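You operate a simulated robot arm through the tools that you are given. There is no shell and no other tool. Be economical: measure what you need, move in short steps, check, and stop when the job is done.

You run a simulated robot arm. Do the job below in one go: nothing can be reset, and whatever is moved stays where it is left.

## Task
Put things in order on the wooden top. At the end: the white napkin roll stands where the cream stain soap stood; the white bracket with a knob stands where the white soda pot stood; the cream stain soap stands where the white bracket with a knob stood; the white soda pot from the wooden top stands on top of the orange broom comb; whatever was shut is shut again. Leave all else as you found it, and nothing knocked over.

The check looks at the end state, three seconds after you hand in, the way a careful person would. Anything else that was tipped, shoved, dropped, spilled or broken makes it a failure. Flat cloth is picked up by pressing the open fingertips on it (5 to 10 N) and closing them slowly along it; thin cloth reads only 2 to 8 mm in the jaws.

## Robot
A 6-joint arm with a two-finger parallel gripper, fixed in place. Base frame: the origin is at the foot of the arm, x ahead of it, y to its left, z up; the work surface is at about z = 0. Units: mm, degrees, N and s.
With the tool pointing down near the work surface it reaches from about 160 to 420 mm from the base axis. Its first joint turns from -66.0 to 66.0 degrees. Payload 1.57 kg.
The TCP is the grasp point between the finger pads, 30 mm short of the fingertips. In the tool frame z runs along the fingers and y along their closing line. The gripper opens to 80 mm. The fingers are 17 mm wide and 12 mm thick; the gripper's body (40 by 82 mm) begins 80 mm behind the TCP.
Orientation is that of the tool frame in the base frame, as a unit quaternion [w, x, y, z]. With the fingers straight down and closing along the base's y, the tool's x points along the base's -x, its y along +y and its z along -z.

## Interface
- The arm moves only by the tool nudge_tool. Its argument "targets" is a list of rows, each a list of 7 numbers: the turn, a rotation vector about the tool's x, y, z in units of 90 degrees (1.0 is 90 degrees), then the shift along the tool's x, y, z in units of 500 mm (1.0 is 500 mm), then the opening, from 0 (shut) to 1 (fully open). In form: [[rx, ry, rz, dx, dy, dz, grip], ...]. A call has 1 to 20 rows; each row is the pose to reach, as a shift and turn from the pose commanded when the call began, along the tool's axes at that moment. A call with a number of a shift or a turn outside -1 to 1 is refused whole. Rows are played at 5 a second. More than 50 mm and 8.6 degrees between two rows, or a gripper value outside its range, and nothing of the call is played. Where a pose cannot be reached the arm comes as near as it can. A force on the tool above 40 N (or 10 N above the force at the start of the call, whichever is more), or a blocked arm, ends the call early, and 0.2 s more pass. The fingers move at their own pace (about 153 mm/s each) and stop on an object; they squeeze with about 25 N. The grip force told is the motor's: it shows also when the fingers shut on nothing. Time passes only in rows, and 0.2 s behind the last, so rows that repeat a pose let the fingers close. The reply holds the time, the measured pose of the TCP, the force on the tool along the base axes, the opening and the grip force, in the units named above and with some noise.
- Cameras (640 x 400 px; columns grow to the right, rows downward): "scene" is fixed at [47.8, -345.8, 428.6]; the picture's right is [0.73, -0.69, 0.00], its down [-0.40, -0.43, -0.81] and it looks along [0.56, 0.59, -0.58] (base axes); focal length 214 px, centre (320, 200). "wrist" rides on the gripper at [72, -7, -122] in the tool frame; the picture's right is [0.09, 1.00, 0.00], its down [-0.84, 0.08, -0.54] and it looks along [-0.54, 0.05, 0.84] (tool axes); focal length 238 px, centre (320, 200).
- get_image(camera): a new picture of that camera. It takes no simulated time.
- point_at(camera, pixels): for up to 12 pixels [column, row] of the newest picture of that camera ("zoom" is the newest enlarged one), the place [x, y, z] in the base frame of the surface seen there, good to about 2 mm, but the place of the scene camera against the robot may be out by one fixed shift of up to 25 mm in any direction. It takes no simulated time.
- inspect(camera, box): a new picture of the part [left, top, right, bottom] of that camera's present view, enlarged. It takes no simulated time.
- job_done(): hands the job in; it is judged then, once.

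Go step by step. Measure first, check grasps and placings, and put right what went wrong. The budget is 80 turns and 34 pictures, counting those below and the enlarged ones. Unless the task says otherwise, let go and move clear before handing in, and close with one line.

The tools are called as a command line: name --pt "numbers of a row" for each row, then --argument value for the rest, lists and objects as JSON in quotes. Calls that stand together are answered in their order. nudge_tool: Moves the arm, as the interface text tells. Its arguments: {"type":"object","properties":{"targets":{"type":"array","items":{"type":"array","items":{"type":"number"}}}},"required":["targets"]} The other tools are called the same way: get_image (camera) takes a picture; point_at (camera, pixels) gives the place of the surface under pixels of a picture; inspect (camera, box) takes an enlarged picture of a part of a camera's view; job_done () hands the job in.

At the start:

```text
time: 0.0
eef_pos: [217.1, 72.9, 288.2]
ee_rot: [0.001, 0.0, 1.0, 0.0]
force: [-0.2, 0.1, 0.2]
gripper_width: 80.2
gripper_force: 0.0
```

scene: 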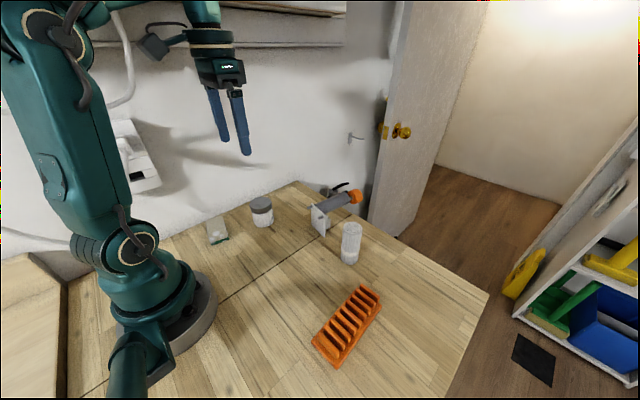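
wrist: 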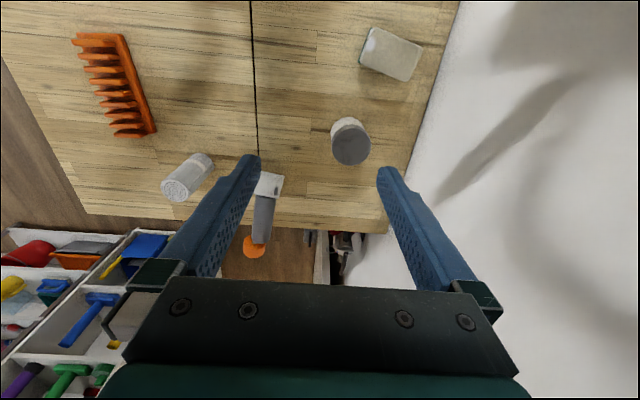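

The pictures show the soap near scene (217,230), the pot (262,210), the bracket (322,215), the roll (350,243) and the comb (347,325). I will enlarge both views to measure them.

inspect --camera "scene" --box '[190, 170, 400, 300]'

inspect --camera "wrist" --box '[60, 0, 460, 250]'

```text
3.05 times, centred on (295, 235) of scene
```

zoom: 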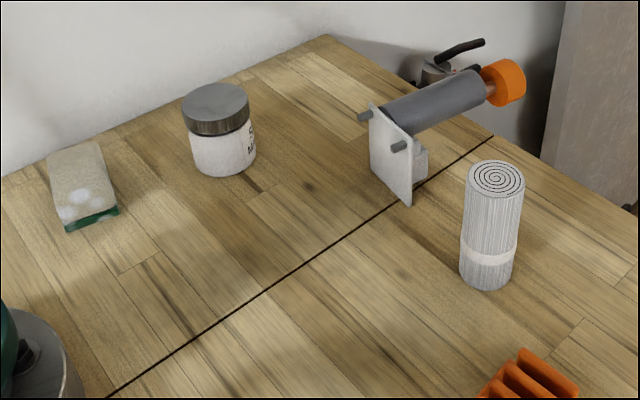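

```text
1.60 times, centred on (260, 125) of wrist
```

zoom: 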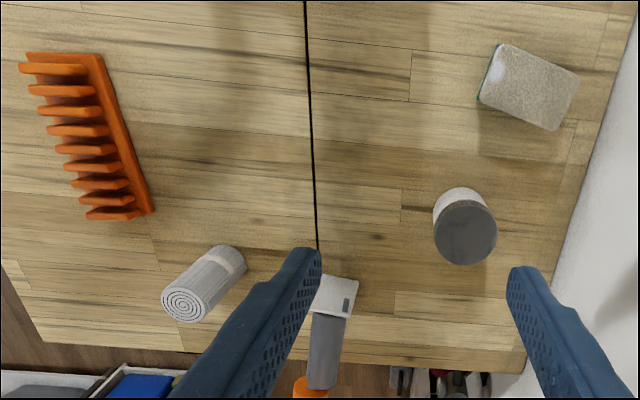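

The wrist zoom shows all five things clearly, so I measure points on each of them in it.

point_at --camera "zoom" --pixels '[[505, 46], [578, 78], [553, 129], [482, 98], [466, 208], [466, 262], [437, 232], [496, 235], [458, 192], [527, 87], [400, 200], [466, 235]]'

point_at --camera "zoom" --pixels '[[184, 304], [166, 290], [200, 312], [215, 247], [240, 262], [324, 276], [356, 281], [350, 315], [330, 340], [325, 384], [340, 297], [312, 380]]'

point_at --camera "zoom" --pixels '[[30, 54], [98, 56], [152, 210], [90, 217], [60, 70], [75, 131], [90, 110], [120, 215], [110, 120], [65, 150], [45, 90], [130, 170]]'

```text
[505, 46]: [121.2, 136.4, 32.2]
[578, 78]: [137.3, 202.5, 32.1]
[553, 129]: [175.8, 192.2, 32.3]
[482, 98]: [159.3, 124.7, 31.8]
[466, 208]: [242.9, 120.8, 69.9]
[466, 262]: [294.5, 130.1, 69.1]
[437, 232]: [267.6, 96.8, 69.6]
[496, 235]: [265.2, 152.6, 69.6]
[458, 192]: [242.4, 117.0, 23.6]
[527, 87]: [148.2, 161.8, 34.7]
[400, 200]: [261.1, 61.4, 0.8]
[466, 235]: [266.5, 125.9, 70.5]
```

```text
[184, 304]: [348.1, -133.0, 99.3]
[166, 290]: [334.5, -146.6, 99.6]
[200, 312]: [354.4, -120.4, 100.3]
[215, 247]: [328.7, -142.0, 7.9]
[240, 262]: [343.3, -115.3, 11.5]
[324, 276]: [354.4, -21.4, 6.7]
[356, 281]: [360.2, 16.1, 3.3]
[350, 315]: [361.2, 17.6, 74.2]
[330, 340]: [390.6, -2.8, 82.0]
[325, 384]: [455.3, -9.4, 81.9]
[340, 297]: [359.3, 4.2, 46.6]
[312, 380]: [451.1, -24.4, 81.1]
```

```text
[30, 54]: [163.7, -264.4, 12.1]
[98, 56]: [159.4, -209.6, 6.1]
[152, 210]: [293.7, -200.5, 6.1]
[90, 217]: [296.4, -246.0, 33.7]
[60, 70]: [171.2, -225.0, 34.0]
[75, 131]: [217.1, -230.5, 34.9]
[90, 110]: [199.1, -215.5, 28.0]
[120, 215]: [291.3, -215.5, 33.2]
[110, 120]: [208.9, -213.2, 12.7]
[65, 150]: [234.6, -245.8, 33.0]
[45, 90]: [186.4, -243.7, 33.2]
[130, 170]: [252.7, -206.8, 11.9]
```

Pot: centre about (267,125), top at 70, 56 wide. Next I look closely at the comb and the bracket for their true shapes.

inspect --camera "scene" --box '[300, 275, 396, 335]'

point_at --camera "zoom" --pixels '[[320, 200], [200, 330]]'

inspect --camera "scene" --box '[298, 175, 378, 245]'

```text
6.67 times, centred on (348, 305) of scene
```

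zoom: 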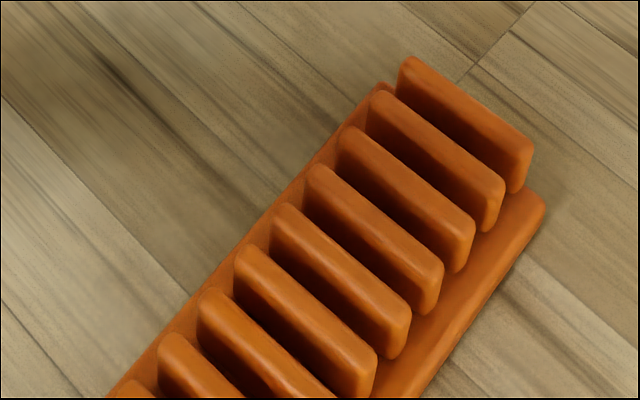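

```text
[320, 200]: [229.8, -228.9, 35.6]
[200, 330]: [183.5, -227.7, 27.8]
```

```text
5.71 times, centred on (338, 210) of scene
```

zoom: 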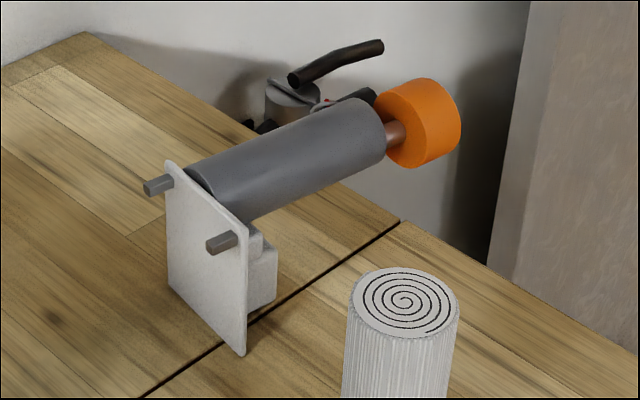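

The bracket has a plate, a stepped block behind it, and a handle with an orange knob reaching out along +x. I measure these points.

point_at --camera "zoom" --pixels '[[168, 165], [244, 352], [170, 290], [246, 230], [268, 250], [268, 300], [262, 285], [270, 160], [360, 110], [430, 85], [430, 160], [405, 300]]'

point_at --camera "zoom" --pixels '[[148, 190], [212, 247], [320, 120], [330, 180], [262, 240], [395, 135], [420, 125], [375, 190], [290, 190], [455, 130], [220, 165], [398, 222]]'

```text
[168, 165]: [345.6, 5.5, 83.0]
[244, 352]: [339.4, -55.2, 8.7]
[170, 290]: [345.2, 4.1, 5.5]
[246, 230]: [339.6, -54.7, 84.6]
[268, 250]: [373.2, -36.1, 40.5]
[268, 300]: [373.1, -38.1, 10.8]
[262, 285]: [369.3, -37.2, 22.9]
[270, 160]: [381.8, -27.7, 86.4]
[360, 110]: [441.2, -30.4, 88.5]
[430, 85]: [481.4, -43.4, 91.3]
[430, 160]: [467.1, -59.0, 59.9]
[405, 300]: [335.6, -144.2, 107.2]
```

```text
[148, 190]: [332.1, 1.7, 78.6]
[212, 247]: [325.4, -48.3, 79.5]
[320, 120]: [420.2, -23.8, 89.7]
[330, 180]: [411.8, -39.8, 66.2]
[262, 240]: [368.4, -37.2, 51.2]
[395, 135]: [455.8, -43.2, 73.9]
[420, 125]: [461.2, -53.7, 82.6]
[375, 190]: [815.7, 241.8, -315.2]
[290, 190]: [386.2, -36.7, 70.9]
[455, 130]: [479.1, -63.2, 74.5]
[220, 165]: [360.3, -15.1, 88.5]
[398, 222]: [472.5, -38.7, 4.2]
```

Comparing the roll top in both cameras, the scene camera needs roughly (+10,+11,-7). I enlarge the comb in the wrist view to get its top centre.

inspect --camera "wrist" --box '[20, 20, 212, 140]'

```text
3.33 times, centred on (116, 80) of wrist
```

zoom: 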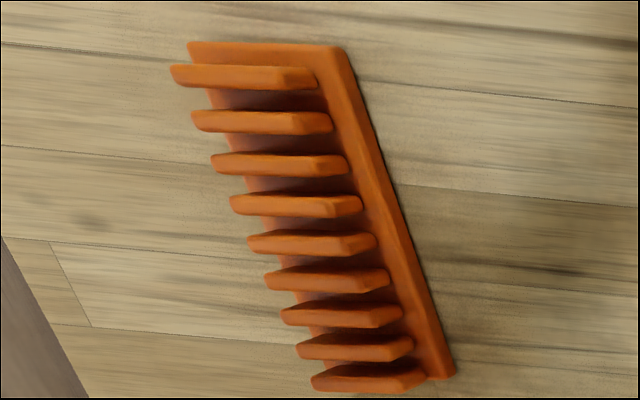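

point_at --camera "zoom" --pixels '[[176, 74], [305, 78], [238, 204], [350, 208], [255, 244], [365, 244], [320, 384], [415, 380], [310, 208], [310, 243], [192, 46], [340, 50]]'

```text
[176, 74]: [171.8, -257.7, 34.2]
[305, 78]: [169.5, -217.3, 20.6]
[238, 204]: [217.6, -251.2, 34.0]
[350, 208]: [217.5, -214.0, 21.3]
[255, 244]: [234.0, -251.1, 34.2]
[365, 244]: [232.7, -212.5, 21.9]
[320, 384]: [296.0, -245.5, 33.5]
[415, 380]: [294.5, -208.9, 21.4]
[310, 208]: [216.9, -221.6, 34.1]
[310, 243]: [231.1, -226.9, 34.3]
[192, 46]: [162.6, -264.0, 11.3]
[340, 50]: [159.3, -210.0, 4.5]
```

The comb's fin tops are at z 34, centred at about (233.5,-232). I now move above the pot at (268,125), staying well above its lid.

nudge_tool --pt "0 0 0 -0.06 0.06 0 1" --pt "0 0 0 -0.102 0.104 0.05 1" --pt "0 0 0 -0.102 0.104 0.13 1" --pt "0 0 0 -0.102 0.104 0.21 1" --pt "0 0 0 -0.102 0.104 0.29 1" --pt "0 0 0 -0.102 0.104 0.32 1" --pt "0 0 0 -0.102 0.104 0.32 1"

get_image --camera "wrist"

```text
time: 1.6
eef_pos: [268.6, 126.3, 126.8]
ee_rot: [0.0, 0.0, 1.0, 0.0]
force: [-0.4, 0.5, -0.6]
gripper_width: 79.9
gripper_force: 0.1
```

```text
26 pictures are left
```

wrist: 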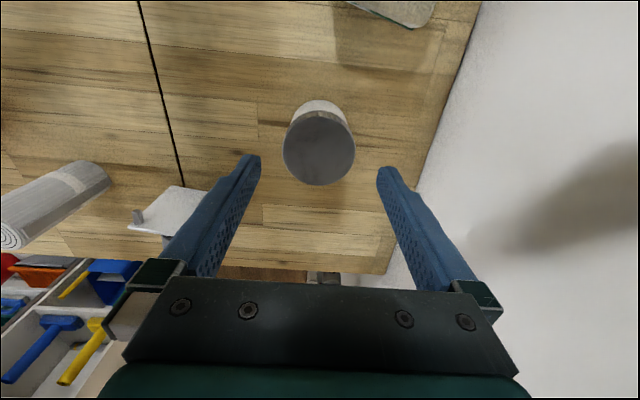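

The lid is centred at about (319,148), between the fingers. A quick measure before going down.

point_at --camera "wrist" --pixels '[[286, 150], [352, 148], [320, 115], [319, 183], [320, 103], [300, 107], [345, 107], [440, 150], [240, 170]]'

```text
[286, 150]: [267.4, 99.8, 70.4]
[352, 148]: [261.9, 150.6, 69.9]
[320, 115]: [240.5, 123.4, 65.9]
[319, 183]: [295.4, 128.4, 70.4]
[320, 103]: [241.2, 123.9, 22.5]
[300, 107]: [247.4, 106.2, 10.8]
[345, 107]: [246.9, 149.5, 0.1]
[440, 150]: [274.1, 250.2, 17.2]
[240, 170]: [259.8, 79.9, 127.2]
```

The pot centre is at (268,125.5), so the tool is lined up. I go down to z 36 and close.

nudge_tool --pt "0 0 0 0 0 0.07 1" --pt "0 0 0 0 0 0.13 1" --pt "0 0 0 0 0 0.18 1" --pt "0 0 0 0 0 0.182 1" --pt "0 0 0 0 0 0.182 0.6" --pt "0 0 0 0 0 0.182 0.4" --pt "0 0 0 0 0 0.182 0.4" --pt "0 0 0 0 0 0.182 0.4"

```text
time: 3.4
eef_pos: [270.1, 125.8, 36.8]
ee_rot: [0.001, -0.001, 1.0, 0.0]
force: [-0.1, 0.3, -0.1]
gripper_width: 57.7
gripper_force: 25.1
```

The pot is held (57.7 mm, 25 N). I lift it, check the grip, then carry it over to the comb.

nudge_tool --pt "0 0 0 0 0 -0.03 0.4" --pt "0 0 0 0 0 -0.09 0.4" --pt "0 0 0 0 0 -0.16 0.4" --pt "0 0 0 0 0 -0.23 0.4" --pt "0 0 0 0.01 -0.06 -0.23 0.4" --pt "0 0 0 0.02 -0.14 -0.23 0.4" --pt "0 0 0 0.03 -0.22 -0.23 0.4" --pt "0 0 0 0.04 -0.3 -0.23 0.4" --pt "0 0 0 0.05 -0.38 -0.23 0.4" --pt "0 0 0 0.06 -0.46 -0.23 0.4" --pt "0 0 0 0.065 -0.54 -0.23 0.4" --pt "0 0 0 0.07 -0.62 -0.23 0.4" --pt "0 0 0 0.07 -0.68 -0.23 0.4" --pt "0 0 0 0.07 -0.714 -0.23 0.4" --pt "0 0 0 0.07 -0.714 -0.23 0.4" --pt "0 0 0 0.07 -0.714 -0.17 0.4" --pt "0 0 0 0.07 -0.714 -0.11 0.4" --pt "0 0 0 0.07 -0.714 -0.11 0.4"

get_image --camera "wrist"

inspect --camera "scene" --box '[190, 160, 430, 390]'

```text
time: 7.2
eef_pos: [232.8, -231.3, 91.6]
ee_rot: [0.001, 0.0, 1.0, 0.0]
force: [-0.2, 0.1, -1.4]
gripper_width: 57.6
gripper_force: 24.6
```

```text
25 pictures are left
```

wrist: 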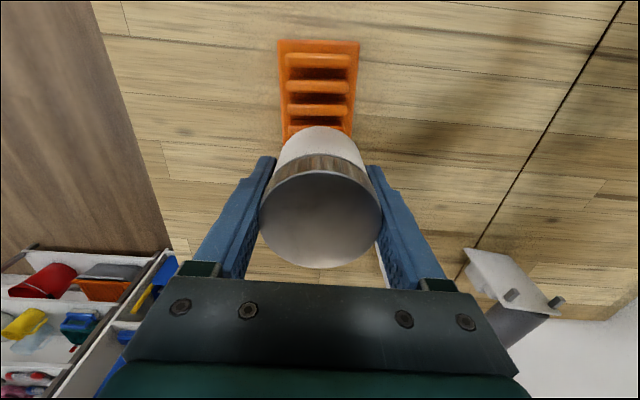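

```text
1.74 times, centred on (310, 275) of scene
```

zoom: 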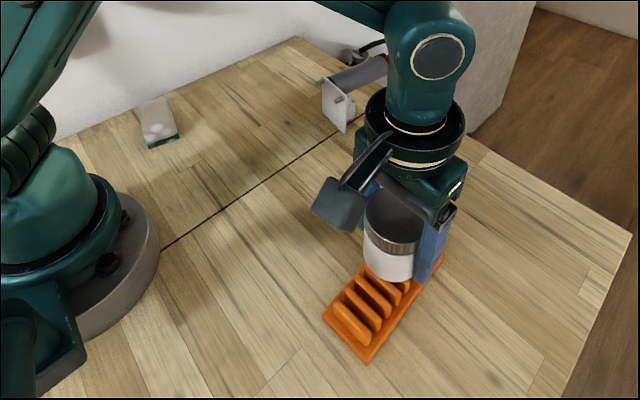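

The pot hangs upright over the middle of the comb, with its bottom about 20 mm above the fins. I lower it slowly.

nudge_tool --pt "0 0 0 0 0 0.02 0.4" --pt "0 0 0 0 0 0.032 0.4" --pt "0 0 0 0 0 0.037 0.4" --pt "0 0 0 0 0 0.039 0.4" --pt "0 0 0 0 0 0.041 0.4" --pt "0 0 0 0 0 0.041 0.4"

```text
time: 8.6
eef_pos: [232.8, -231.9, 71.2]
ee_rot: [0.001, 0.0, 1.0, 0.0]
force: [0.0, 0.4, -1.3]
gripper_width: 57.7
gripper_force: 25.3
```

Still carrying (force -1.3), so I lower about a millimetre more and watch for contact.

nudge_tool --pt "0 0 0 0 0 0.001 0.4" --pt "0 0 0 0 0 0.002 0.4" --pt "0 0 0 0 0 0.002 0.4"

```text
time: 9.4
eef_pos: [233.8, -232.3, 69.8]
ee_rot: [0.002, -0.001, 1.0, 0.0]
force: [-0.6, -0.2, 0.9]
gripper_width: 57.8
gripper_force: 24.9
```

The force has turned to +0.9, which means contact. I open slowly, rise clear and check.

nudge_tool --pt "0 0 0 0 0 0 0.73" --pt "0 0 0 0 0 0 0.78" --pt "0 0 0 0 0 0 0.9" --pt "0 0 0 0 0 0 1" --pt "0 0 0 0 0 0 1" --pt "0 0 0 0 0 -0.06 1" --pt "0 0 0 0 0 -0.14 1" --pt "0 0 0 0 0 -0.22 1" --pt "0 0 0 0 0 -0.22 1"

get_image --camera "wrist"

```text
time: 11.4
eef_pos: [232.7, -232.3, 180.2]
ee_rot: [0.001, 0.002, 1.0, 0.0]
force: [0.3, -0.4, -0.8]
gripper_width: 80.1
gripper_force: 0.0
```

```text
23 pictures are left
```

wrist: 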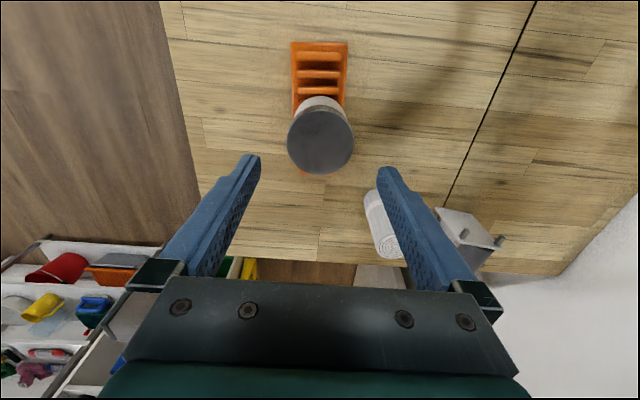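

The pot sits upright on the comb, its lid at (320,140). Next I rise and move over to look at the bracket from above.

nudge_tool --pt "0 0 0 0 0.02 -0.08 1" --pt "0 0 0 -0.03 0.09 -0.1 1" --pt "0 0 0 -0.06 0.16 -0.1 1" --pt "0 0 0 -0.09 0.23 -0.1 1" --pt "0 0 0 -0.13 0.3 -0.1 1" --pt "0 0 0 -0.17 0.37 -0.1 1" --pt "0 0 0 -0.214 0.434 -0.1 1" --pt "0 0 0 -0.214 0.434 -0.1 1"

get_image --camera "wrist"

```text
time: 13.2
eef_pos: [340.2, -13.7, 229.8]
ee_rot: [0.0, 0.0, 1.0, 0.0]
force: [0.4, 1.1, 0.0]
gripper_width: 80.2
gripper_force: 0.1
```

```text
22 pictures are left
```

wrist: 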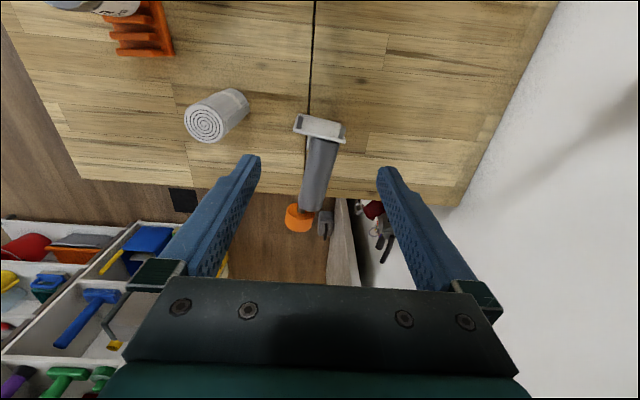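

The whole bracket is in view around (320,165). I enlarge that part and measure it.

inspect --camera "wrist" --box '[240, 95, 400, 245]'

```text
2.67 times, centred on (320, 170) of wrist
```

zoom: 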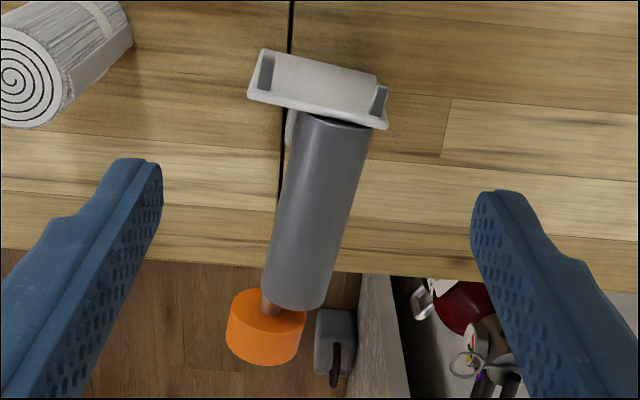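

point_at --camera "zoom" --pixels '[[250, 97], [384, 127], [264, 52], [374, 78], [330, 140], [300, 140], [362, 150], [278, 230], [338, 250], [312, 230], [290, 295], [265, 330]]'

point_at --camera "zoom" --pixels '[[292, 130], [240, 310], [295, 350], [325, 180], [300, 180], [350, 190], [286, 180], [355, 200], [320, 265], [400, 277], [238, 262], [318, 300]]'

```text
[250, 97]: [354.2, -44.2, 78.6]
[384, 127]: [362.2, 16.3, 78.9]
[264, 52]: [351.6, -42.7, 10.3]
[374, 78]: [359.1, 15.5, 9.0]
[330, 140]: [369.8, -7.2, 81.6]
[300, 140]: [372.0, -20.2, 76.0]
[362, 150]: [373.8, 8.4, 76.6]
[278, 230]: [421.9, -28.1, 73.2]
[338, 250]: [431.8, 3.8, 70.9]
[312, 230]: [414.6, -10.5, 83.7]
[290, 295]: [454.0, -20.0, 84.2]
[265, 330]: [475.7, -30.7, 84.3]
```

```text
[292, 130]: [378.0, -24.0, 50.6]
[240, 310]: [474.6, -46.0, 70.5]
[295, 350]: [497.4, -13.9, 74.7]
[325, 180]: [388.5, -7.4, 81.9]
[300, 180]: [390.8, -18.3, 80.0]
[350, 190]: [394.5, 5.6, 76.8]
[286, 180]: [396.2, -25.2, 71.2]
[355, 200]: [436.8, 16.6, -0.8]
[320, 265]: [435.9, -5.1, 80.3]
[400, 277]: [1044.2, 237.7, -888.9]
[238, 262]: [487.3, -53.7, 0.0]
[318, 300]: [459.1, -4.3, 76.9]
```

The handle axis runs along (0.993,-0.12) at z about 66, width 34. At x=398 its middle is y of about -10, so I turn 7 degrees, move over it and go down with the fingers open.

nudge_tool --pt "0 0 0.04 -0.05 0.004 0 1" --pt "0 0 0.078 -0.116 0.008 0.02 1" --pt "0 0 0.078 -0.116 0.008 0.1 1" --pt "0 0 0.078 -0.116 0.008 0.18 1" --pt "0 0 0.078 -0.116 0.008 0.25 1" --pt "0 0 0.078 -0.116 0.008 0.3 1" --pt "0 0 0.078 -0.116 0.008 0.324 1" --pt "0 0 0.078 -0.116 0.008 0.324 1"

get_image --camera "wrist"

```text
time: 15.0
eef_pos: [397.4, -10.5, 68.1]
ee_rot: [0.001, 0.062, 0.998, 0.0]
force: [0.0, -0.2, -0.2]
gripper_width: 79.9
gripper_force: 0.2
out of reach, approached as far as the arm can: row 1, 2, 3
```

```text
20 pictures are left
```

wrist: 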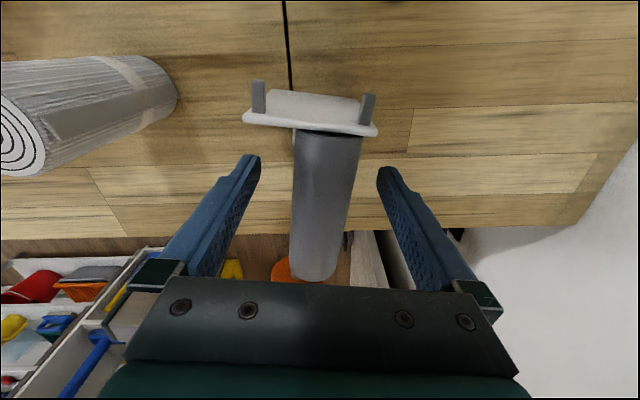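

The handle lies between the fingers, parallel to the tool. I close on it.

nudge_tool --pt "0 0 0 0 0 0 0.6" --pt "0 0 0 0 0 0 0.45" --pt "0 0 0 0 0 0 0.25" --pt "0 0 0 0 0 0 0.2" --pt "0 0 0 0 0 0 0.2" --pt "0 0 0 0 0 0 0.2"

nudge_tool --pt "0 0 0 0 0 -0.006 0.2" --pt "0 0 0 0 0 -0.02 0.2" --pt "0 0 0 0 0 -0.04 0.2" --pt "0 0 0 0 0 -0.04 0.2"

get_image --camera "scene"

```text
time: 16.4
eef_pos: [398.7, -10.7, 69.1]
ee_rot: [0.002, 0.062, 0.998, 0.0]
force: [-0.5, 0.1, 0.6]
gripper_width: 34.1
gripper_force: 25.2
```

```text
time: 17.4
eef_pos: [398.3, -9.8, 88.7]
ee_rot: [0.001, 0.062, 0.998, 0.001]
force: [-0.5, 0.8, -1.9]
gripper_width: 34.7
gripper_force: 24.9
```

```text
19 pictures are left
```

scene: 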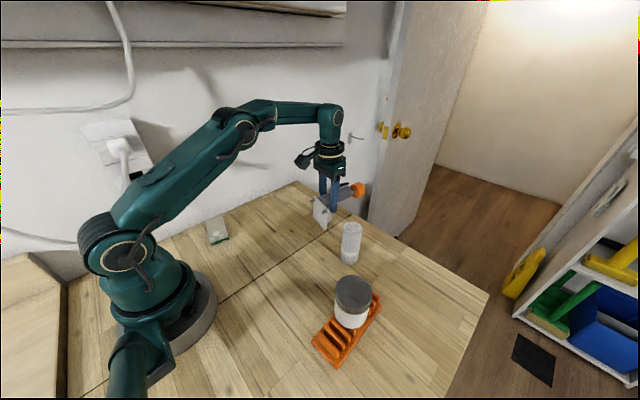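

The bracket hangs level in the gripper. I carry it by (-110,+140) to the pot's old place and lower to a few mm above the top.

nudge_tool --pt "0 0 0 0 0 -0.03 0.2" --pt "0 0 0 0.04 0.04 -0.03 0.2" --pt "0 0 0 0.09 0.09 -0.03 0.2" --pt "0 0 0 0.14 0.14 -0.03 0.2" --pt "0 0 0 0.19 0.19 -0.03 0.2" --pt "0 0 0 0.23 0.23 -0.03 0.2" --pt "0 0 0 0.253 0.2505 -0.03 0.2" --pt "0 0 0 0.253 0.2505 -0.03 0.2" --pt "0 0 0 0.253 0.2505 0.0 0.2" --pt "0 0 0 0.253 0.2505 0.02 0.2" --pt "0 0 0 0.253 0.2505 0.03 0.2" --pt "0 0 0 0.253 0.2505 0.03 0.2"

inspect --camera "scene" --box '[200, 150, 380, 270]'

```text
time: 20.0
eef_pos: [288.0, 129.0, 73.5]
ee_rot: [0.0, 0.062, 0.998, 0.001]
force: [-0.1, 2.1, 5.0]
gripper_width: 34.5
gripper_force: 25.1
```

```text
3.33 times, centred on (290, 210) of scene
```

zoom: 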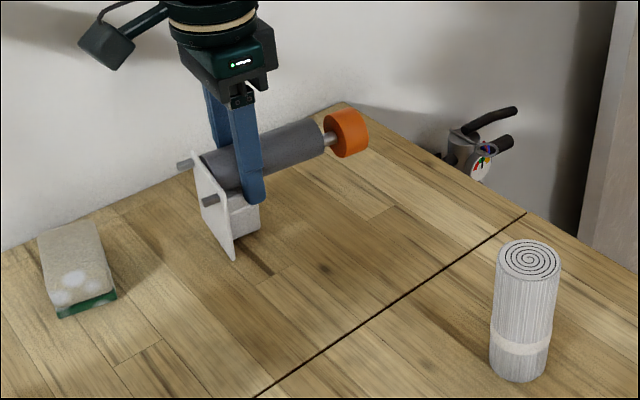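

Force z reads +5 already at z 73.5, so something touches 4 mm early; the bracket may be tilted a little. I measure the plate and the handle.

point_at --camera "zoom" --pixels '[[194, 160], [232, 252], [203, 215], [230, 200], [275, 135], [310, 128], [258, 225], [225, 225], [205, 185], [345, 120], [218, 240], [245, 238]]'

inspect --camera "wrist" --box '[220, 60, 420, 300]'

```text
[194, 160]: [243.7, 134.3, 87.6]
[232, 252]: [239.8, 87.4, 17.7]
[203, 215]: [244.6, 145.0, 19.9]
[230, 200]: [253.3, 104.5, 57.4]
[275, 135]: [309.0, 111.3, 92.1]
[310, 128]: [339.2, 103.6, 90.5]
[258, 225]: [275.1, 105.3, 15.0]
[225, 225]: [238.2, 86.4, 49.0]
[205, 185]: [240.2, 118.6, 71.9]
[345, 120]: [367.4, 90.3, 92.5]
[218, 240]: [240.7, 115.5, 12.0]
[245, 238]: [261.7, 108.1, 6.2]
```

```text
1.67 times, centred on (320, 180) of wrist
```

zoom: 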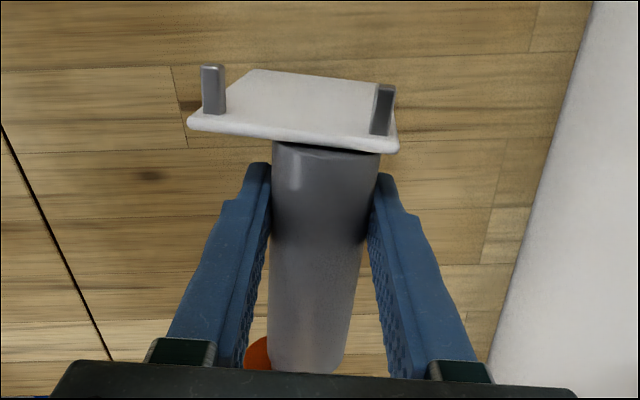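

I compare the plate's corner heights in this wrist zoom to see whether it is tilted.

point_at --camera "zoom" --pixels '[[195, 122], [392, 145], [240, 78], [370, 88], [300, 80], [290, 135], [325, 150], [325, 200], [320, 300], [315, 360], [255, 75], [330, 130]]'

inspect --camera "scene" --box '[240, 180, 312, 230]'

```text
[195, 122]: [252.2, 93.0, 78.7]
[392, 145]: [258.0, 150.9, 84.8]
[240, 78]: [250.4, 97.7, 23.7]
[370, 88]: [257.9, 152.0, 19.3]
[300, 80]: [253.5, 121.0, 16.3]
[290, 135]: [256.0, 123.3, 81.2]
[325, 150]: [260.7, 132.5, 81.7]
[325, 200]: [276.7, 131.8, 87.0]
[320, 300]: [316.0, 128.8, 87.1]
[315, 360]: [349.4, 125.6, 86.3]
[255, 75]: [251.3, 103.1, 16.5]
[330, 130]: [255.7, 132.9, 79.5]
```

```text
8.00 times, centred on (276, 205) of scene
```

zoom: 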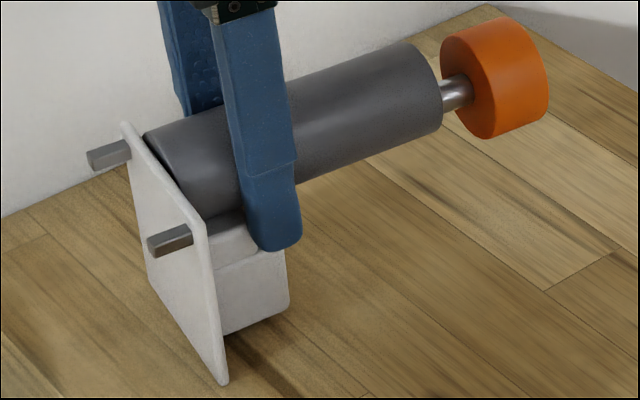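

The plate's left top corner is at 84.8 and the right at 78.7, so the bracket has rolled about 6 degrees around its handle in the jaws. I lift a little, turn the tool 5.7 degrees about its x to level it, and check.

nudge_tool --pt "0 0 0 0 0 -0.01 0.2" --pt "0 0 0 0 0 -0.016 0.2" --pt "0.03 0 0 0 0 -0.016 0.2" --pt "0.063 0 0 0 0 -0.016 0.2" --pt "0.063 0 0 0 0 -0.016 0.2"

inspect --camera "wrist" --box '[220, 60, 420, 300]'

point_at --camera "zoom" --pixels '[[195, 122], [392, 145], [210, 126], [380, 146], [240, 130], [260, 132], [290, 135], [325, 142], [350, 143], [325, 200], [320, 300], [225, 122]]'

```text
time: 21.2
eef_pos: [288.4, 129.5, 79.5]
ee_rot: [-0.002, 0.062, 0.997, -0.049]
force: [0.6, -0.1, -0.9]
gripper_width: 34.7
gripper_force: 25.6
```

```text
1.67 times, centred on (320, 180) of wrist
```

zoom: 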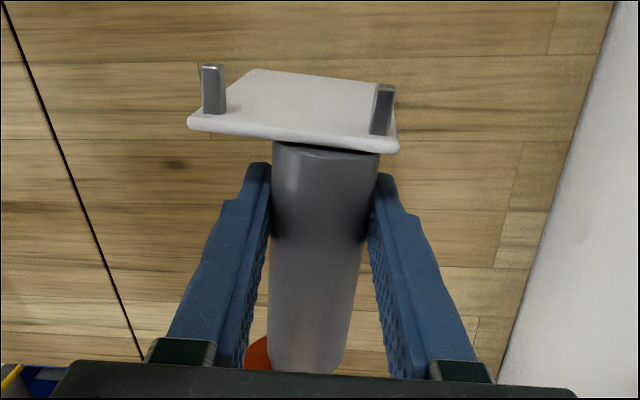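

```text
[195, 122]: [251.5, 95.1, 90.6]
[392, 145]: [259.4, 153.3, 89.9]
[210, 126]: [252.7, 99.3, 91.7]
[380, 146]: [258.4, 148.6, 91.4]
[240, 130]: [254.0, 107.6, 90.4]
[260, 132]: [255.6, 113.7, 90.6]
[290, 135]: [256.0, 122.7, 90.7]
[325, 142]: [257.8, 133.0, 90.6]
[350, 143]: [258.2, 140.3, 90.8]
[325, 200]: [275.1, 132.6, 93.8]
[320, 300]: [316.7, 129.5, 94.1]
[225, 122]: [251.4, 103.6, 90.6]
```

It is level now (top edge 90.6 at both ends), 12 mm above its standing height. I lower it gently.

nudge_tool --pt "0 0 0 0.008 0 0.01 0.2" --pt "0 0 0 0.008 0 0.018 0.2" --pt "0 0 0 0.008 0 0.021 0.2" --pt "0 0 0 0.008 0 0.021 0.2"

```text
time: 22.2
eef_pos: [284.4, 128.1, 71.1]
ee_rot: [-0.002, 0.062, 0.997, -0.05]
force: [0.1, 0.3, -1.3]
gripper_width: 34.3
gripper_force: 25.2
```

nudge_tool --pt "0 0 0 0 0 0.002 0.2" --pt "0 0 0 0 0 0.003 0.2" --pt "0 0 0 0 0 0.003 0.2"

```text
time: 23.0
eef_pos: [283.6, 128.4, 68.6]
ee_rot: [-0.003, 0.063, 0.997, -0.049]
force: [-1.0, 1.8, 3.2]
gripper_width: 34.3
gripper_force: 24.6
```

Contact is at +3.2 N, and the bracket is down. I open slowly and retreat straight back along the tool.

nudge_tool --pt "0 0 0 0 0 0 0.45" --pt "0 0 0 0 0 0 0.5" --pt "0 0 0 0 0 0 0.6" --pt "0 0 0 0 0 0 0.8" --pt "0 0 0 0 0 0 0.95" --pt "0 0 0 0 0 0 0.95" --pt "0 0 0 0 0 -0.05 0.95" --pt "0 0 0 0 0 -0.12 0.95" --pt "0 0 0 0 0 -0.2 0.95" --pt "-0.063 0 0 0 0 -0.24 1" --pt "-0.063 0 0 0 0 -0.24 1"

inspect --camera "wrist" --box '[120, 0, 520, 250]'

```text
time: 25.4
eef_pos: [286.2, 140.5, 189.9]
ee_rot: [0.001, 0.061, 0.998, 0.001]
force: [0.8, -0.6, 0.2]
gripper_width: 80.0
gripper_force: 0.0
```

```text
1.60 times, centred on (320, 125) of wrist
```

zoom: 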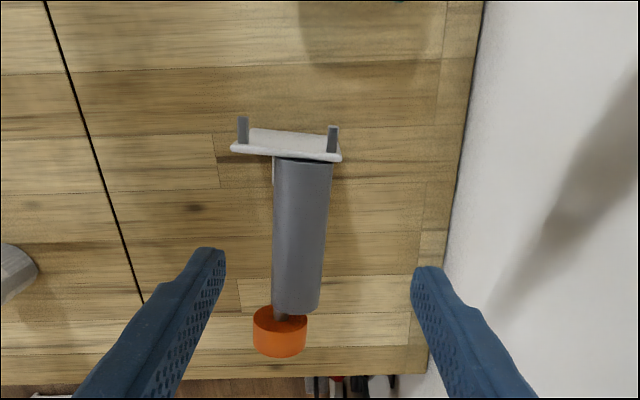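

point_at --camera "zoom" --pixels '[[234, 150], [338, 158], [252, 130], [325, 138], [302, 180], [295, 290], [280, 320], [280, 345]]'

```text
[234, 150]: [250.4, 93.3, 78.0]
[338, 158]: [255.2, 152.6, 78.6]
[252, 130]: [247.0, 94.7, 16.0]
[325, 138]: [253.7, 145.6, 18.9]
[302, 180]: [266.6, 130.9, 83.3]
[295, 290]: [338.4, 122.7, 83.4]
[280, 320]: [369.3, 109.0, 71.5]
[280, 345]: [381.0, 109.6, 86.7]
```

The bracket stands upright at the pot's old place (plate top 78 at both ends). Now I move over the soap at (148,164), turning the tool so that it closes across the 42 mm side.

nudge_tool --pt "0 0 -0.088 0.02 0.001 -0.02 1" --pt "0 0 -0.176 0.05 0.002 -0.02 1" --pt "0 0 -0.264 0.08 0.004 -0.02 1" --pt "0 0 -0.352 0.11 0.005 -0.02 1" --pt "0 0 -0.44 0.14 0.006 -0.02 1" --pt "0 0 -0.528 0.17 0.008 -0.02 1" --pt "0 0 -0.616 0.2 0.009 -0.02 1" --pt "0 0 -0.704 0.23 0.01 -0.02 1" --pt "0 0 -0.792 0.25 0.012 -0.02 1" --pt "0 0 -0.88 0.27 0.013 -0.02 1" --pt "0 0 -0.927 0.2796 0.013 0 1" --pt "0 0 -0.927 0.2796 0.013 0 1"

get_image --camera "wrist"

```text
time: 28.0
eef_pos: [147.6, 165.2, 188.0]
ee_rot: [0.001, -0.62, 0.785, -0.001]
force: [0.0, 0.0, -1.3]
gripper_width: 79.7
gripper_force: 0.0
```

```text
13 pictures are left
```

wrist: 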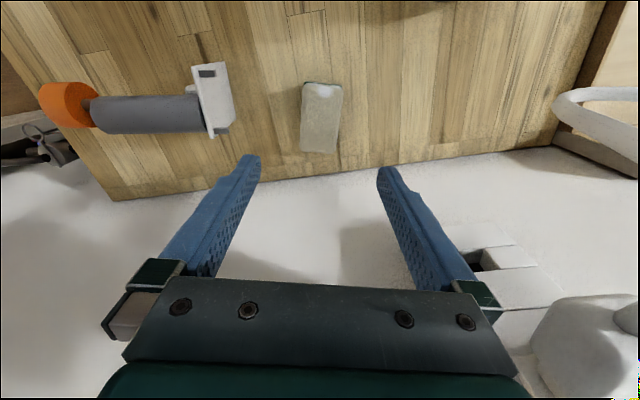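

The soap is at (321,118), between the fingers and aligned with them. I measure its corners and the nearby bracket.

point_at --camera "wrist" --pixels '[[305, 85], [340, 88], [302, 150], [336, 151], [321, 118], [303, 118], [339, 118], [233, 95], [330, 170]]'

```text
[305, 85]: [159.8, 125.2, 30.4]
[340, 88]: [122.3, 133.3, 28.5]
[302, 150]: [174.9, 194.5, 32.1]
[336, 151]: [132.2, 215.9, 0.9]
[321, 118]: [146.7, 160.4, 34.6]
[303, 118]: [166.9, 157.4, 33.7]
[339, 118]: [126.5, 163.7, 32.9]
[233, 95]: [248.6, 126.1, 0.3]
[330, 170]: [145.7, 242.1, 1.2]
```

The soap centre (148,164) matches the tool. I descend to z 35 and close across the 42 mm side.

nudge_tool --pt "0 0 0 0 0 0.08 1" --pt "0 0 0 0 0 0.16 1" --pt "0 0 0 0 0 0.23 1" --pt "0 0 0 0 0 0.28 1" --pt "0 0 0 0 0 0.306 1" --pt "0 0 0 0 0 0.306 1" --pt "0 0 0 0 0 0.306 0.7" --pt "0 0 0 0 0 0.306 0.55" --pt "0 0 0 0 0 0.306 0.4" --pt "0 0 0 0 0 0.306 0.3" --pt "0 0 0 0 0 0.306 0.3" --pt "0 0 0 0 0 0.306 0.3"

```text
time: 30.6
eef_pos: [148.2, 164.1, 35.5]
ee_rot: [0.001, -0.617, 0.787, -0.001]
force: [-0.1, -0.8, -0.3]
gripper_width: 44.2
gripper_force: 25.0
```

The soap is gripped (44 mm, 25 N). I lift it well above the bracket and carry it to (372,-13).

nudge_tool --pt "0 0 0 0 0 -0.02 0.3" --pt "0 0 0 0 0 -0.08 0.3" --pt "0 0 0 0 0 -0.16 0.3" --pt "0 0 0 0 0 -0.24 0.3" --pt "0 0 0 0.0296 -0.065 -0.24 0.3" --pt "0 0 0 0.0592 -0.13 -0.24 0.3" --pt "0 0 0 0.0888 -0.195 -0.24 0.3" --pt "0 0 0 0.1184 -0.26 -0.24 0.3" --pt "0 0 0 0.148 -0.325 -0.24 0.3" --pt "0 0 0 0.1776 -0.39 -0.24 0.3" --pt "0 0 0 0.2072 -0.455 -0.24 0.3" --pt "0 0 0 0.2368 -0.5196 -0.24 0.3" --pt "0 0 0 0.2368 -0.5196 -0.24 0.3" --pt "0 0 0 0.2368 -0.5196 -0.16 0.3" --pt "0 0 0 0.2368 -0.5196 -0.08 0.3" --pt "0 0 0 0.2368 -0.5196 -0.02 0.3" --pt "0 0 0 0.2368 -0.5196 -0.02 0.3"

get_image --camera "scene"

```text
time: 34.2
eef_pos: [372.6, -12.6, 45.8]
ee_rot: [0.0, -0.619, 0.786, 0.0]
force: [0.0, 0.1, -1.5]
gripper_width: 44.2
gripper_force: 24.5
```

```text
12 pictures are left
```

scene: 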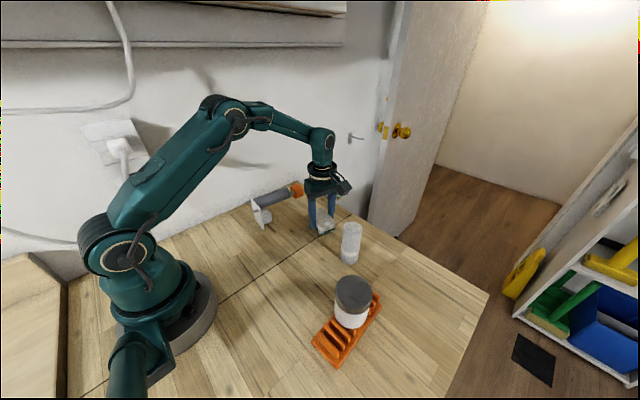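

The soap is over the bracket's old place, 10 mm up. I lower it to its original grip height.

nudge_tool --pt "0 0 0 0 0 0.01 0.3" --pt "0 0 0 0 0 0.016 0.3" --pt "0 0 0 0 0 0.019 0.3" --pt "0 0 0 0 0 0.02 0.3" --pt "0 0 0 0 0 0.02 0.3"

```text
time: 35.4
eef_pos: [372.7, -12.9, 35.4]
ee_rot: [0.0, -0.618, 0.786, -0.001]
force: [-0.7, 0.6, -0.6]
gripper_width: 44.3
gripper_force: 25.1
```

The height equals that at the grasp, so the soap is down. I open and rise.

nudge_tool --pt "0 0 0 0 0 0.001 0.3" --pt "0 0 0 0 0 0.001 0.58" --pt "0 0 0 0 0 0.001 0.65" --pt "0 0 0 0 0 0.001 0.8" --pt "0 0 0 0 0 0.001 0.95" --pt "0 0 0 0 0 0.001 0.95" --pt "0 0 0 0 0 -0.06 0.95" --pt "0 0 0 0 0 -0.14 0.95" --pt "0 0 0 0 0 -0.22 0.95" --pt "0 0 0 0 0 -0.27 0.95" --pt "0 0 0 0 0 -0.27 0.95"

get_image --camera "wrist"

```text
time: 37.8
eef_pos: [371.4, -13.4, 171.5]
ee_rot: [0.0, -0.618, 0.786, -0.001]
force: [0.9, 0.3, -0.6]
gripper_width: 76.1
gripper_force: 0.0
```

```text
11 pictures are left
```

wrist: 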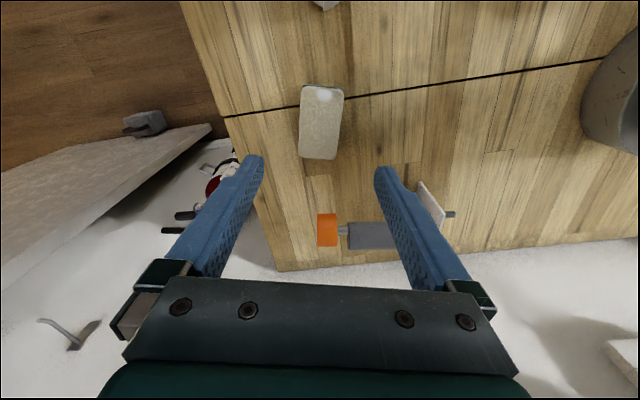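

The soap sits flat at its new place. Now I move over the napkin roll near (346,-133), turning the tool partly back on the way.

nudge_tool --pt "0 0 0.085 0.03 0 -0.02 1" --pt "0 0 0.17 0.06 0 -0.02 1" --pt "0 0 0.255 0.1 -0.002 -0.02 1" --pt "0 0 0.34 0.14 -0.003 -0.02 1" --pt "0 0 0.425 0.18 -0.004 -0.02 1" --pt "0 0 0.51 0.22 -0.005 -0.02 1" --pt "0 0 0.595 0.2456 -0.006 -0.02 1" --pt "0 0 0.66 0.2456 -0.006 -0.02 1" --pt "0 0 0.66 0.2456 -0.006 -0.02 1"

get_image --camera "wrist"

```text
time: 39.8
eef_pos: [344.9, -133.2, 181.2]
ee_rot: [0.001, -0.147, 0.989, 0.0]
force: [-0.7, 1.0, -0.6]
gripper_width: 79.8
gripper_force: 0.1
```

```text
10 pictures are left
```

wrist: 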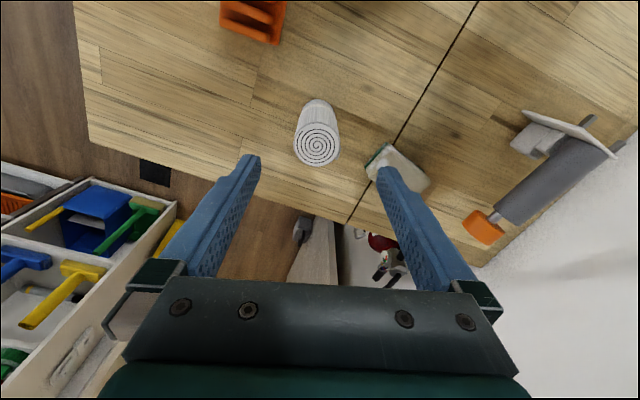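

point_at --camera "wrist" --pixels '[[295, 145], [338, 145], [317, 125], [317, 164], [317, 145], [378, 145], [428, 180], [405, 160], [372, 165]]'

```text
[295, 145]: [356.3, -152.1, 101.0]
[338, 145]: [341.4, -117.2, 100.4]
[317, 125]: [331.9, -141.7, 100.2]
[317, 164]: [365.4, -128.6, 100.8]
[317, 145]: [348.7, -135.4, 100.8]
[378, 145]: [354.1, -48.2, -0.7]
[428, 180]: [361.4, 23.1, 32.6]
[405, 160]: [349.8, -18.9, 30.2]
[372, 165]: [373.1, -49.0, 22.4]
```

The roll's top centre is (349,-135), 37 wide. I correct by a few mm, go down to z 60 and close.

nudge_tool --pt "0 0 0 -0.0065 -0.006 0.02 1" --pt "0 0 0 -0.0065 -0.006 0.1 1" --pt "0 0 0 -0.0065 -0.006 0.17 1" --pt "0 0 0 -0.0065 -0.006 0.22 1" --pt "0 0 0 -0.0065 -0.006 0.242 1" --pt "0 0 0 -0.0065 -0.006 0.242 1" --pt "0 0 0 -0.0065 -0.006 0.242 0.65" --pt "0 0 0 -0.0065 -0.006 0.242 0.5" --pt "0 0 0 -0.0065 -0.006 0.242 0.4" --pt "0 0 0 -0.0065 -0.006 0.242 0.25" --pt "0 0 0 -0.0065 -0.006 0.242 0.25" --pt "0 0 0 -0.0065 -0.006 0.242 0.25"

```text
time: 42.4
eef_pos: [349.4, -133.8, 59.2]
ee_rot: [0.001, -0.147, 0.989, 0.0]
force: [-0.6, -0.2, 1.1]
gripper_width: 41.0
gripper_force: 24.8
```

The roll is gripped (41 mm, 25 N). I lift it above everything and carry it to the soap's old place at (148,164).

nudge_tool --pt "0 0 0 0 0 -0.02 0.25" --pt "0 0 0 0 0 -0.08 0.25" --pt "0 0 0 0 0 -0.15 0.25" --pt "0 0 0 0 0 -0.22 0.25" --pt "0 0 0 0.0235 0.0763 -0.22 0.25" --pt "0 0 0 0.047 0.1526 -0.22 0.25" --pt "0 0 0 0.0704 0.2289 -0.22 0.25" --pt "0 0 0 0.0939 0.3052 -0.22 0.25" --pt "0 0 0 0.1174 0.3816 -0.22 0.25" --pt "0 0 0 0.1409 0.4579 -0.22 0.25" --pt "0 0 0 0.1643 0.5342 -0.22 0.25" --pt "0 0 0 0.1878 0.6105 -0.22 0.25" --pt "0 0 0 0.2113 0.6868 -0.22 0.25" --pt "0 0 0 0.2113 0.6868 -0.22 0.25" --pt "0 0 0 0.2113 0.6868 -0.15 0.25" --pt "0 0 0 0.2113 0.6868 -0.08 0.25" --pt "0 0 0 0.2113 0.6868 -0.03 0.25" --pt "0 0 0 0.2113 0.6868 -0.02 0.25" --pt "0 0 0 0.2113 0.6868 -0.02 0.25"

inspect --camera "scene" --box '[150, 150, 390, 300]'

```text
time: 46.4
eef_pos: [149.3, 163.1, 68.8]
ee_rot: [0.001, -0.148, 0.989, 0.0]
force: [-0.4, 0.0, -1.2]
gripper_width: 40.9
gripper_force: 25.2
```

```text
2.67 times, centred on (270, 225) of scene
```

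zoom: 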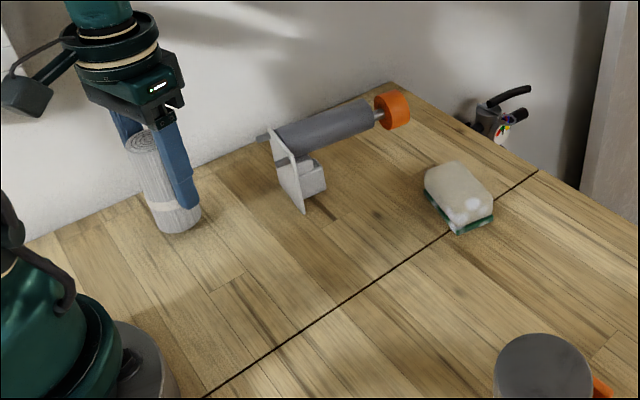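

The roll looks slightly more slanted than the fingers in this view, so I check its tilt with the wrist camera.

get_image --camera "wrist"

```text
8 pictures are left
```

wrist: 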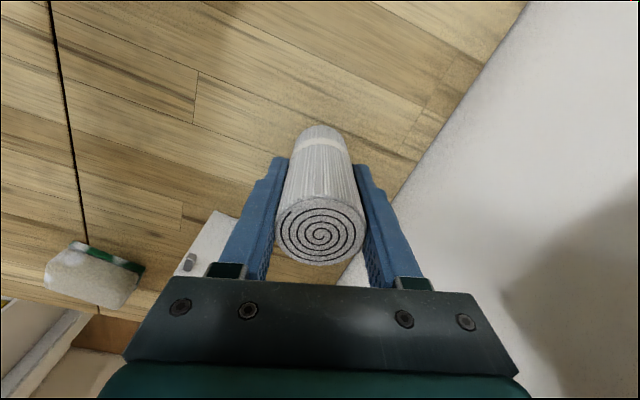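

point_at --camera "wrist" --pixels '[[320, 205], [320, 257], [284, 230], [356, 232], [320, 232], [320, 190], [320, 160], [319, 132], [300, 215], [342, 250]]'

```text
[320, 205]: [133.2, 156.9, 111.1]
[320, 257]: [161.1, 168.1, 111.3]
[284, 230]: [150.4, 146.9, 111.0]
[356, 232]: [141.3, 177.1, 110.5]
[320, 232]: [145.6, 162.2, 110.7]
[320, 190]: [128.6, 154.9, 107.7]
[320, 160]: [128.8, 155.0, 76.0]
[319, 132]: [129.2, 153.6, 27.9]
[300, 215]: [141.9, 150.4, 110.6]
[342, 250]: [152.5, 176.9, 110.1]
```

The top face is flat (110.5–111.3) and the side is vertical, so the roll is upright and 10 mm up. I lower it.

nudge_tool --pt "0 0 0 0 0 0.01 0.25" --pt "0 0 0 0 0 0.016 0.25" --pt "0 0 0 0 0 0.019 0.25" --pt "0 0 0 0 0 0.0205 0.25" --pt "0 0 0 0 0 0.0205 0.25"

```text
time: 47.6
eef_pos: [149.2, 163.1, 59.3]
ee_rot: [0.001, -0.148, 0.989, 0.0]
force: [-0.1, 0.5, -0.9]
gripper_width: 41.3
gripper_force: 24.9
```

Force still reads as carried weight (-0.9), so I lower a millimetre at a time.

nudge_tool --pt "0 0 0 0 0 0.001 0.25" --pt "0 0 0 0 0 0.002 0.25" --pt "0 0 0 0 0 0.002 0.25"

```text
time: 48.4
eef_pos: [149.9, 163.7, 58.4]
ee_rot: [0.002, -0.148, 0.989, 0.001]
force: [-3.5, 0.0, 19.8]
gripper_width: 41.0
gripper_force: 25.3
```

Contact is firm at +19.8 N. I ease back half a millimetre, then open slowly and rise.

nudge_tool --pt "0 0 0 0 0 -0.0012 0.25" --pt "0 0 0 0 0 -0.0012 0.25" --pt "0 0 0 0 0 -0.0012 0.53" --pt "0 0 0 0 0 -0.0012 0.58" --pt "0 0 0 0 0 -0.0012 0.7" --pt "0 0 0 0 0 -0.0012 0.9" --pt "0 0 0 0 0 -0.0012 1" --pt "0 0 0 0 0 -0.0012 1" --pt "0 0 0 0 0 -0.05 1" --pt "0 0 0 0 0 -0.12 1" --pt "0 0 0 0 0 -0.2 1" --pt "0 0 0 0 0 -0.28 1" --pt "0 0 0 0 0 -0.32 1" --pt "0 0 0 0 0 -0.32 1"

get_image --camera "wrist"

inspect --camera "scene" --box '[150, 150, 446, 390]'

```text
time: 51.4
eef_pos: [148.1, 162.5, 218.1]
ee_rot: [0.001, -0.148, 0.989, 0.0]
force: [0.6, -0.8, -0.4]
gripper_width: 79.9
gripper_force: 0.1
```

```text
7 pictures are left
```

wrist: 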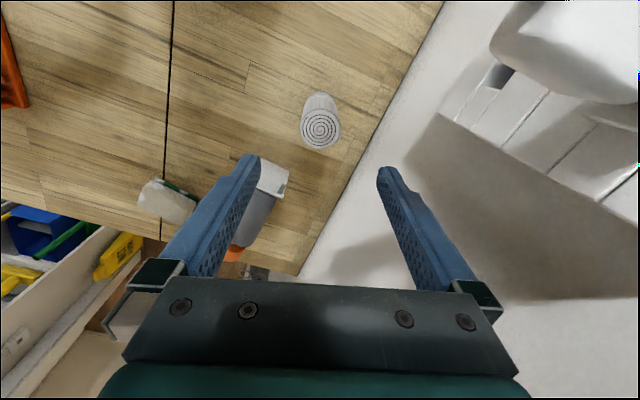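

```text
1.67 times, centred on (298, 270) of scene
```

zoom: 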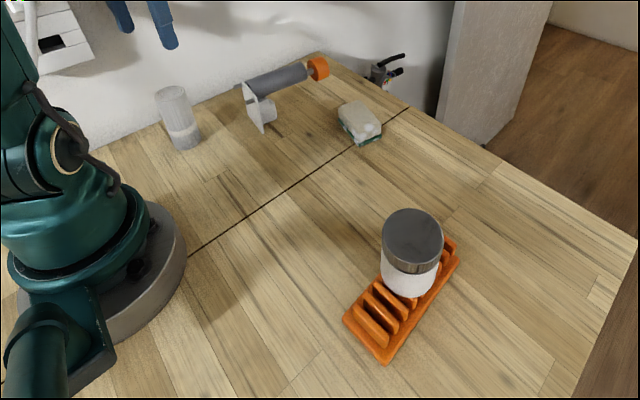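

The latest pictures show the roll upright at (321,120) in the wrist view. The scene zoom shows the bracket, soap and pot-on-comb all standing, nothing else disturbed, and the arm clear. I hand in.

job_done

```text
The job is handed in.
```

I moved all four things to their new places and handed the job in. The roll is where the soap was, the bracket where the pot was, the soap where the bracket was, and the pot is on the comb. Nothing was knocked over or opened.
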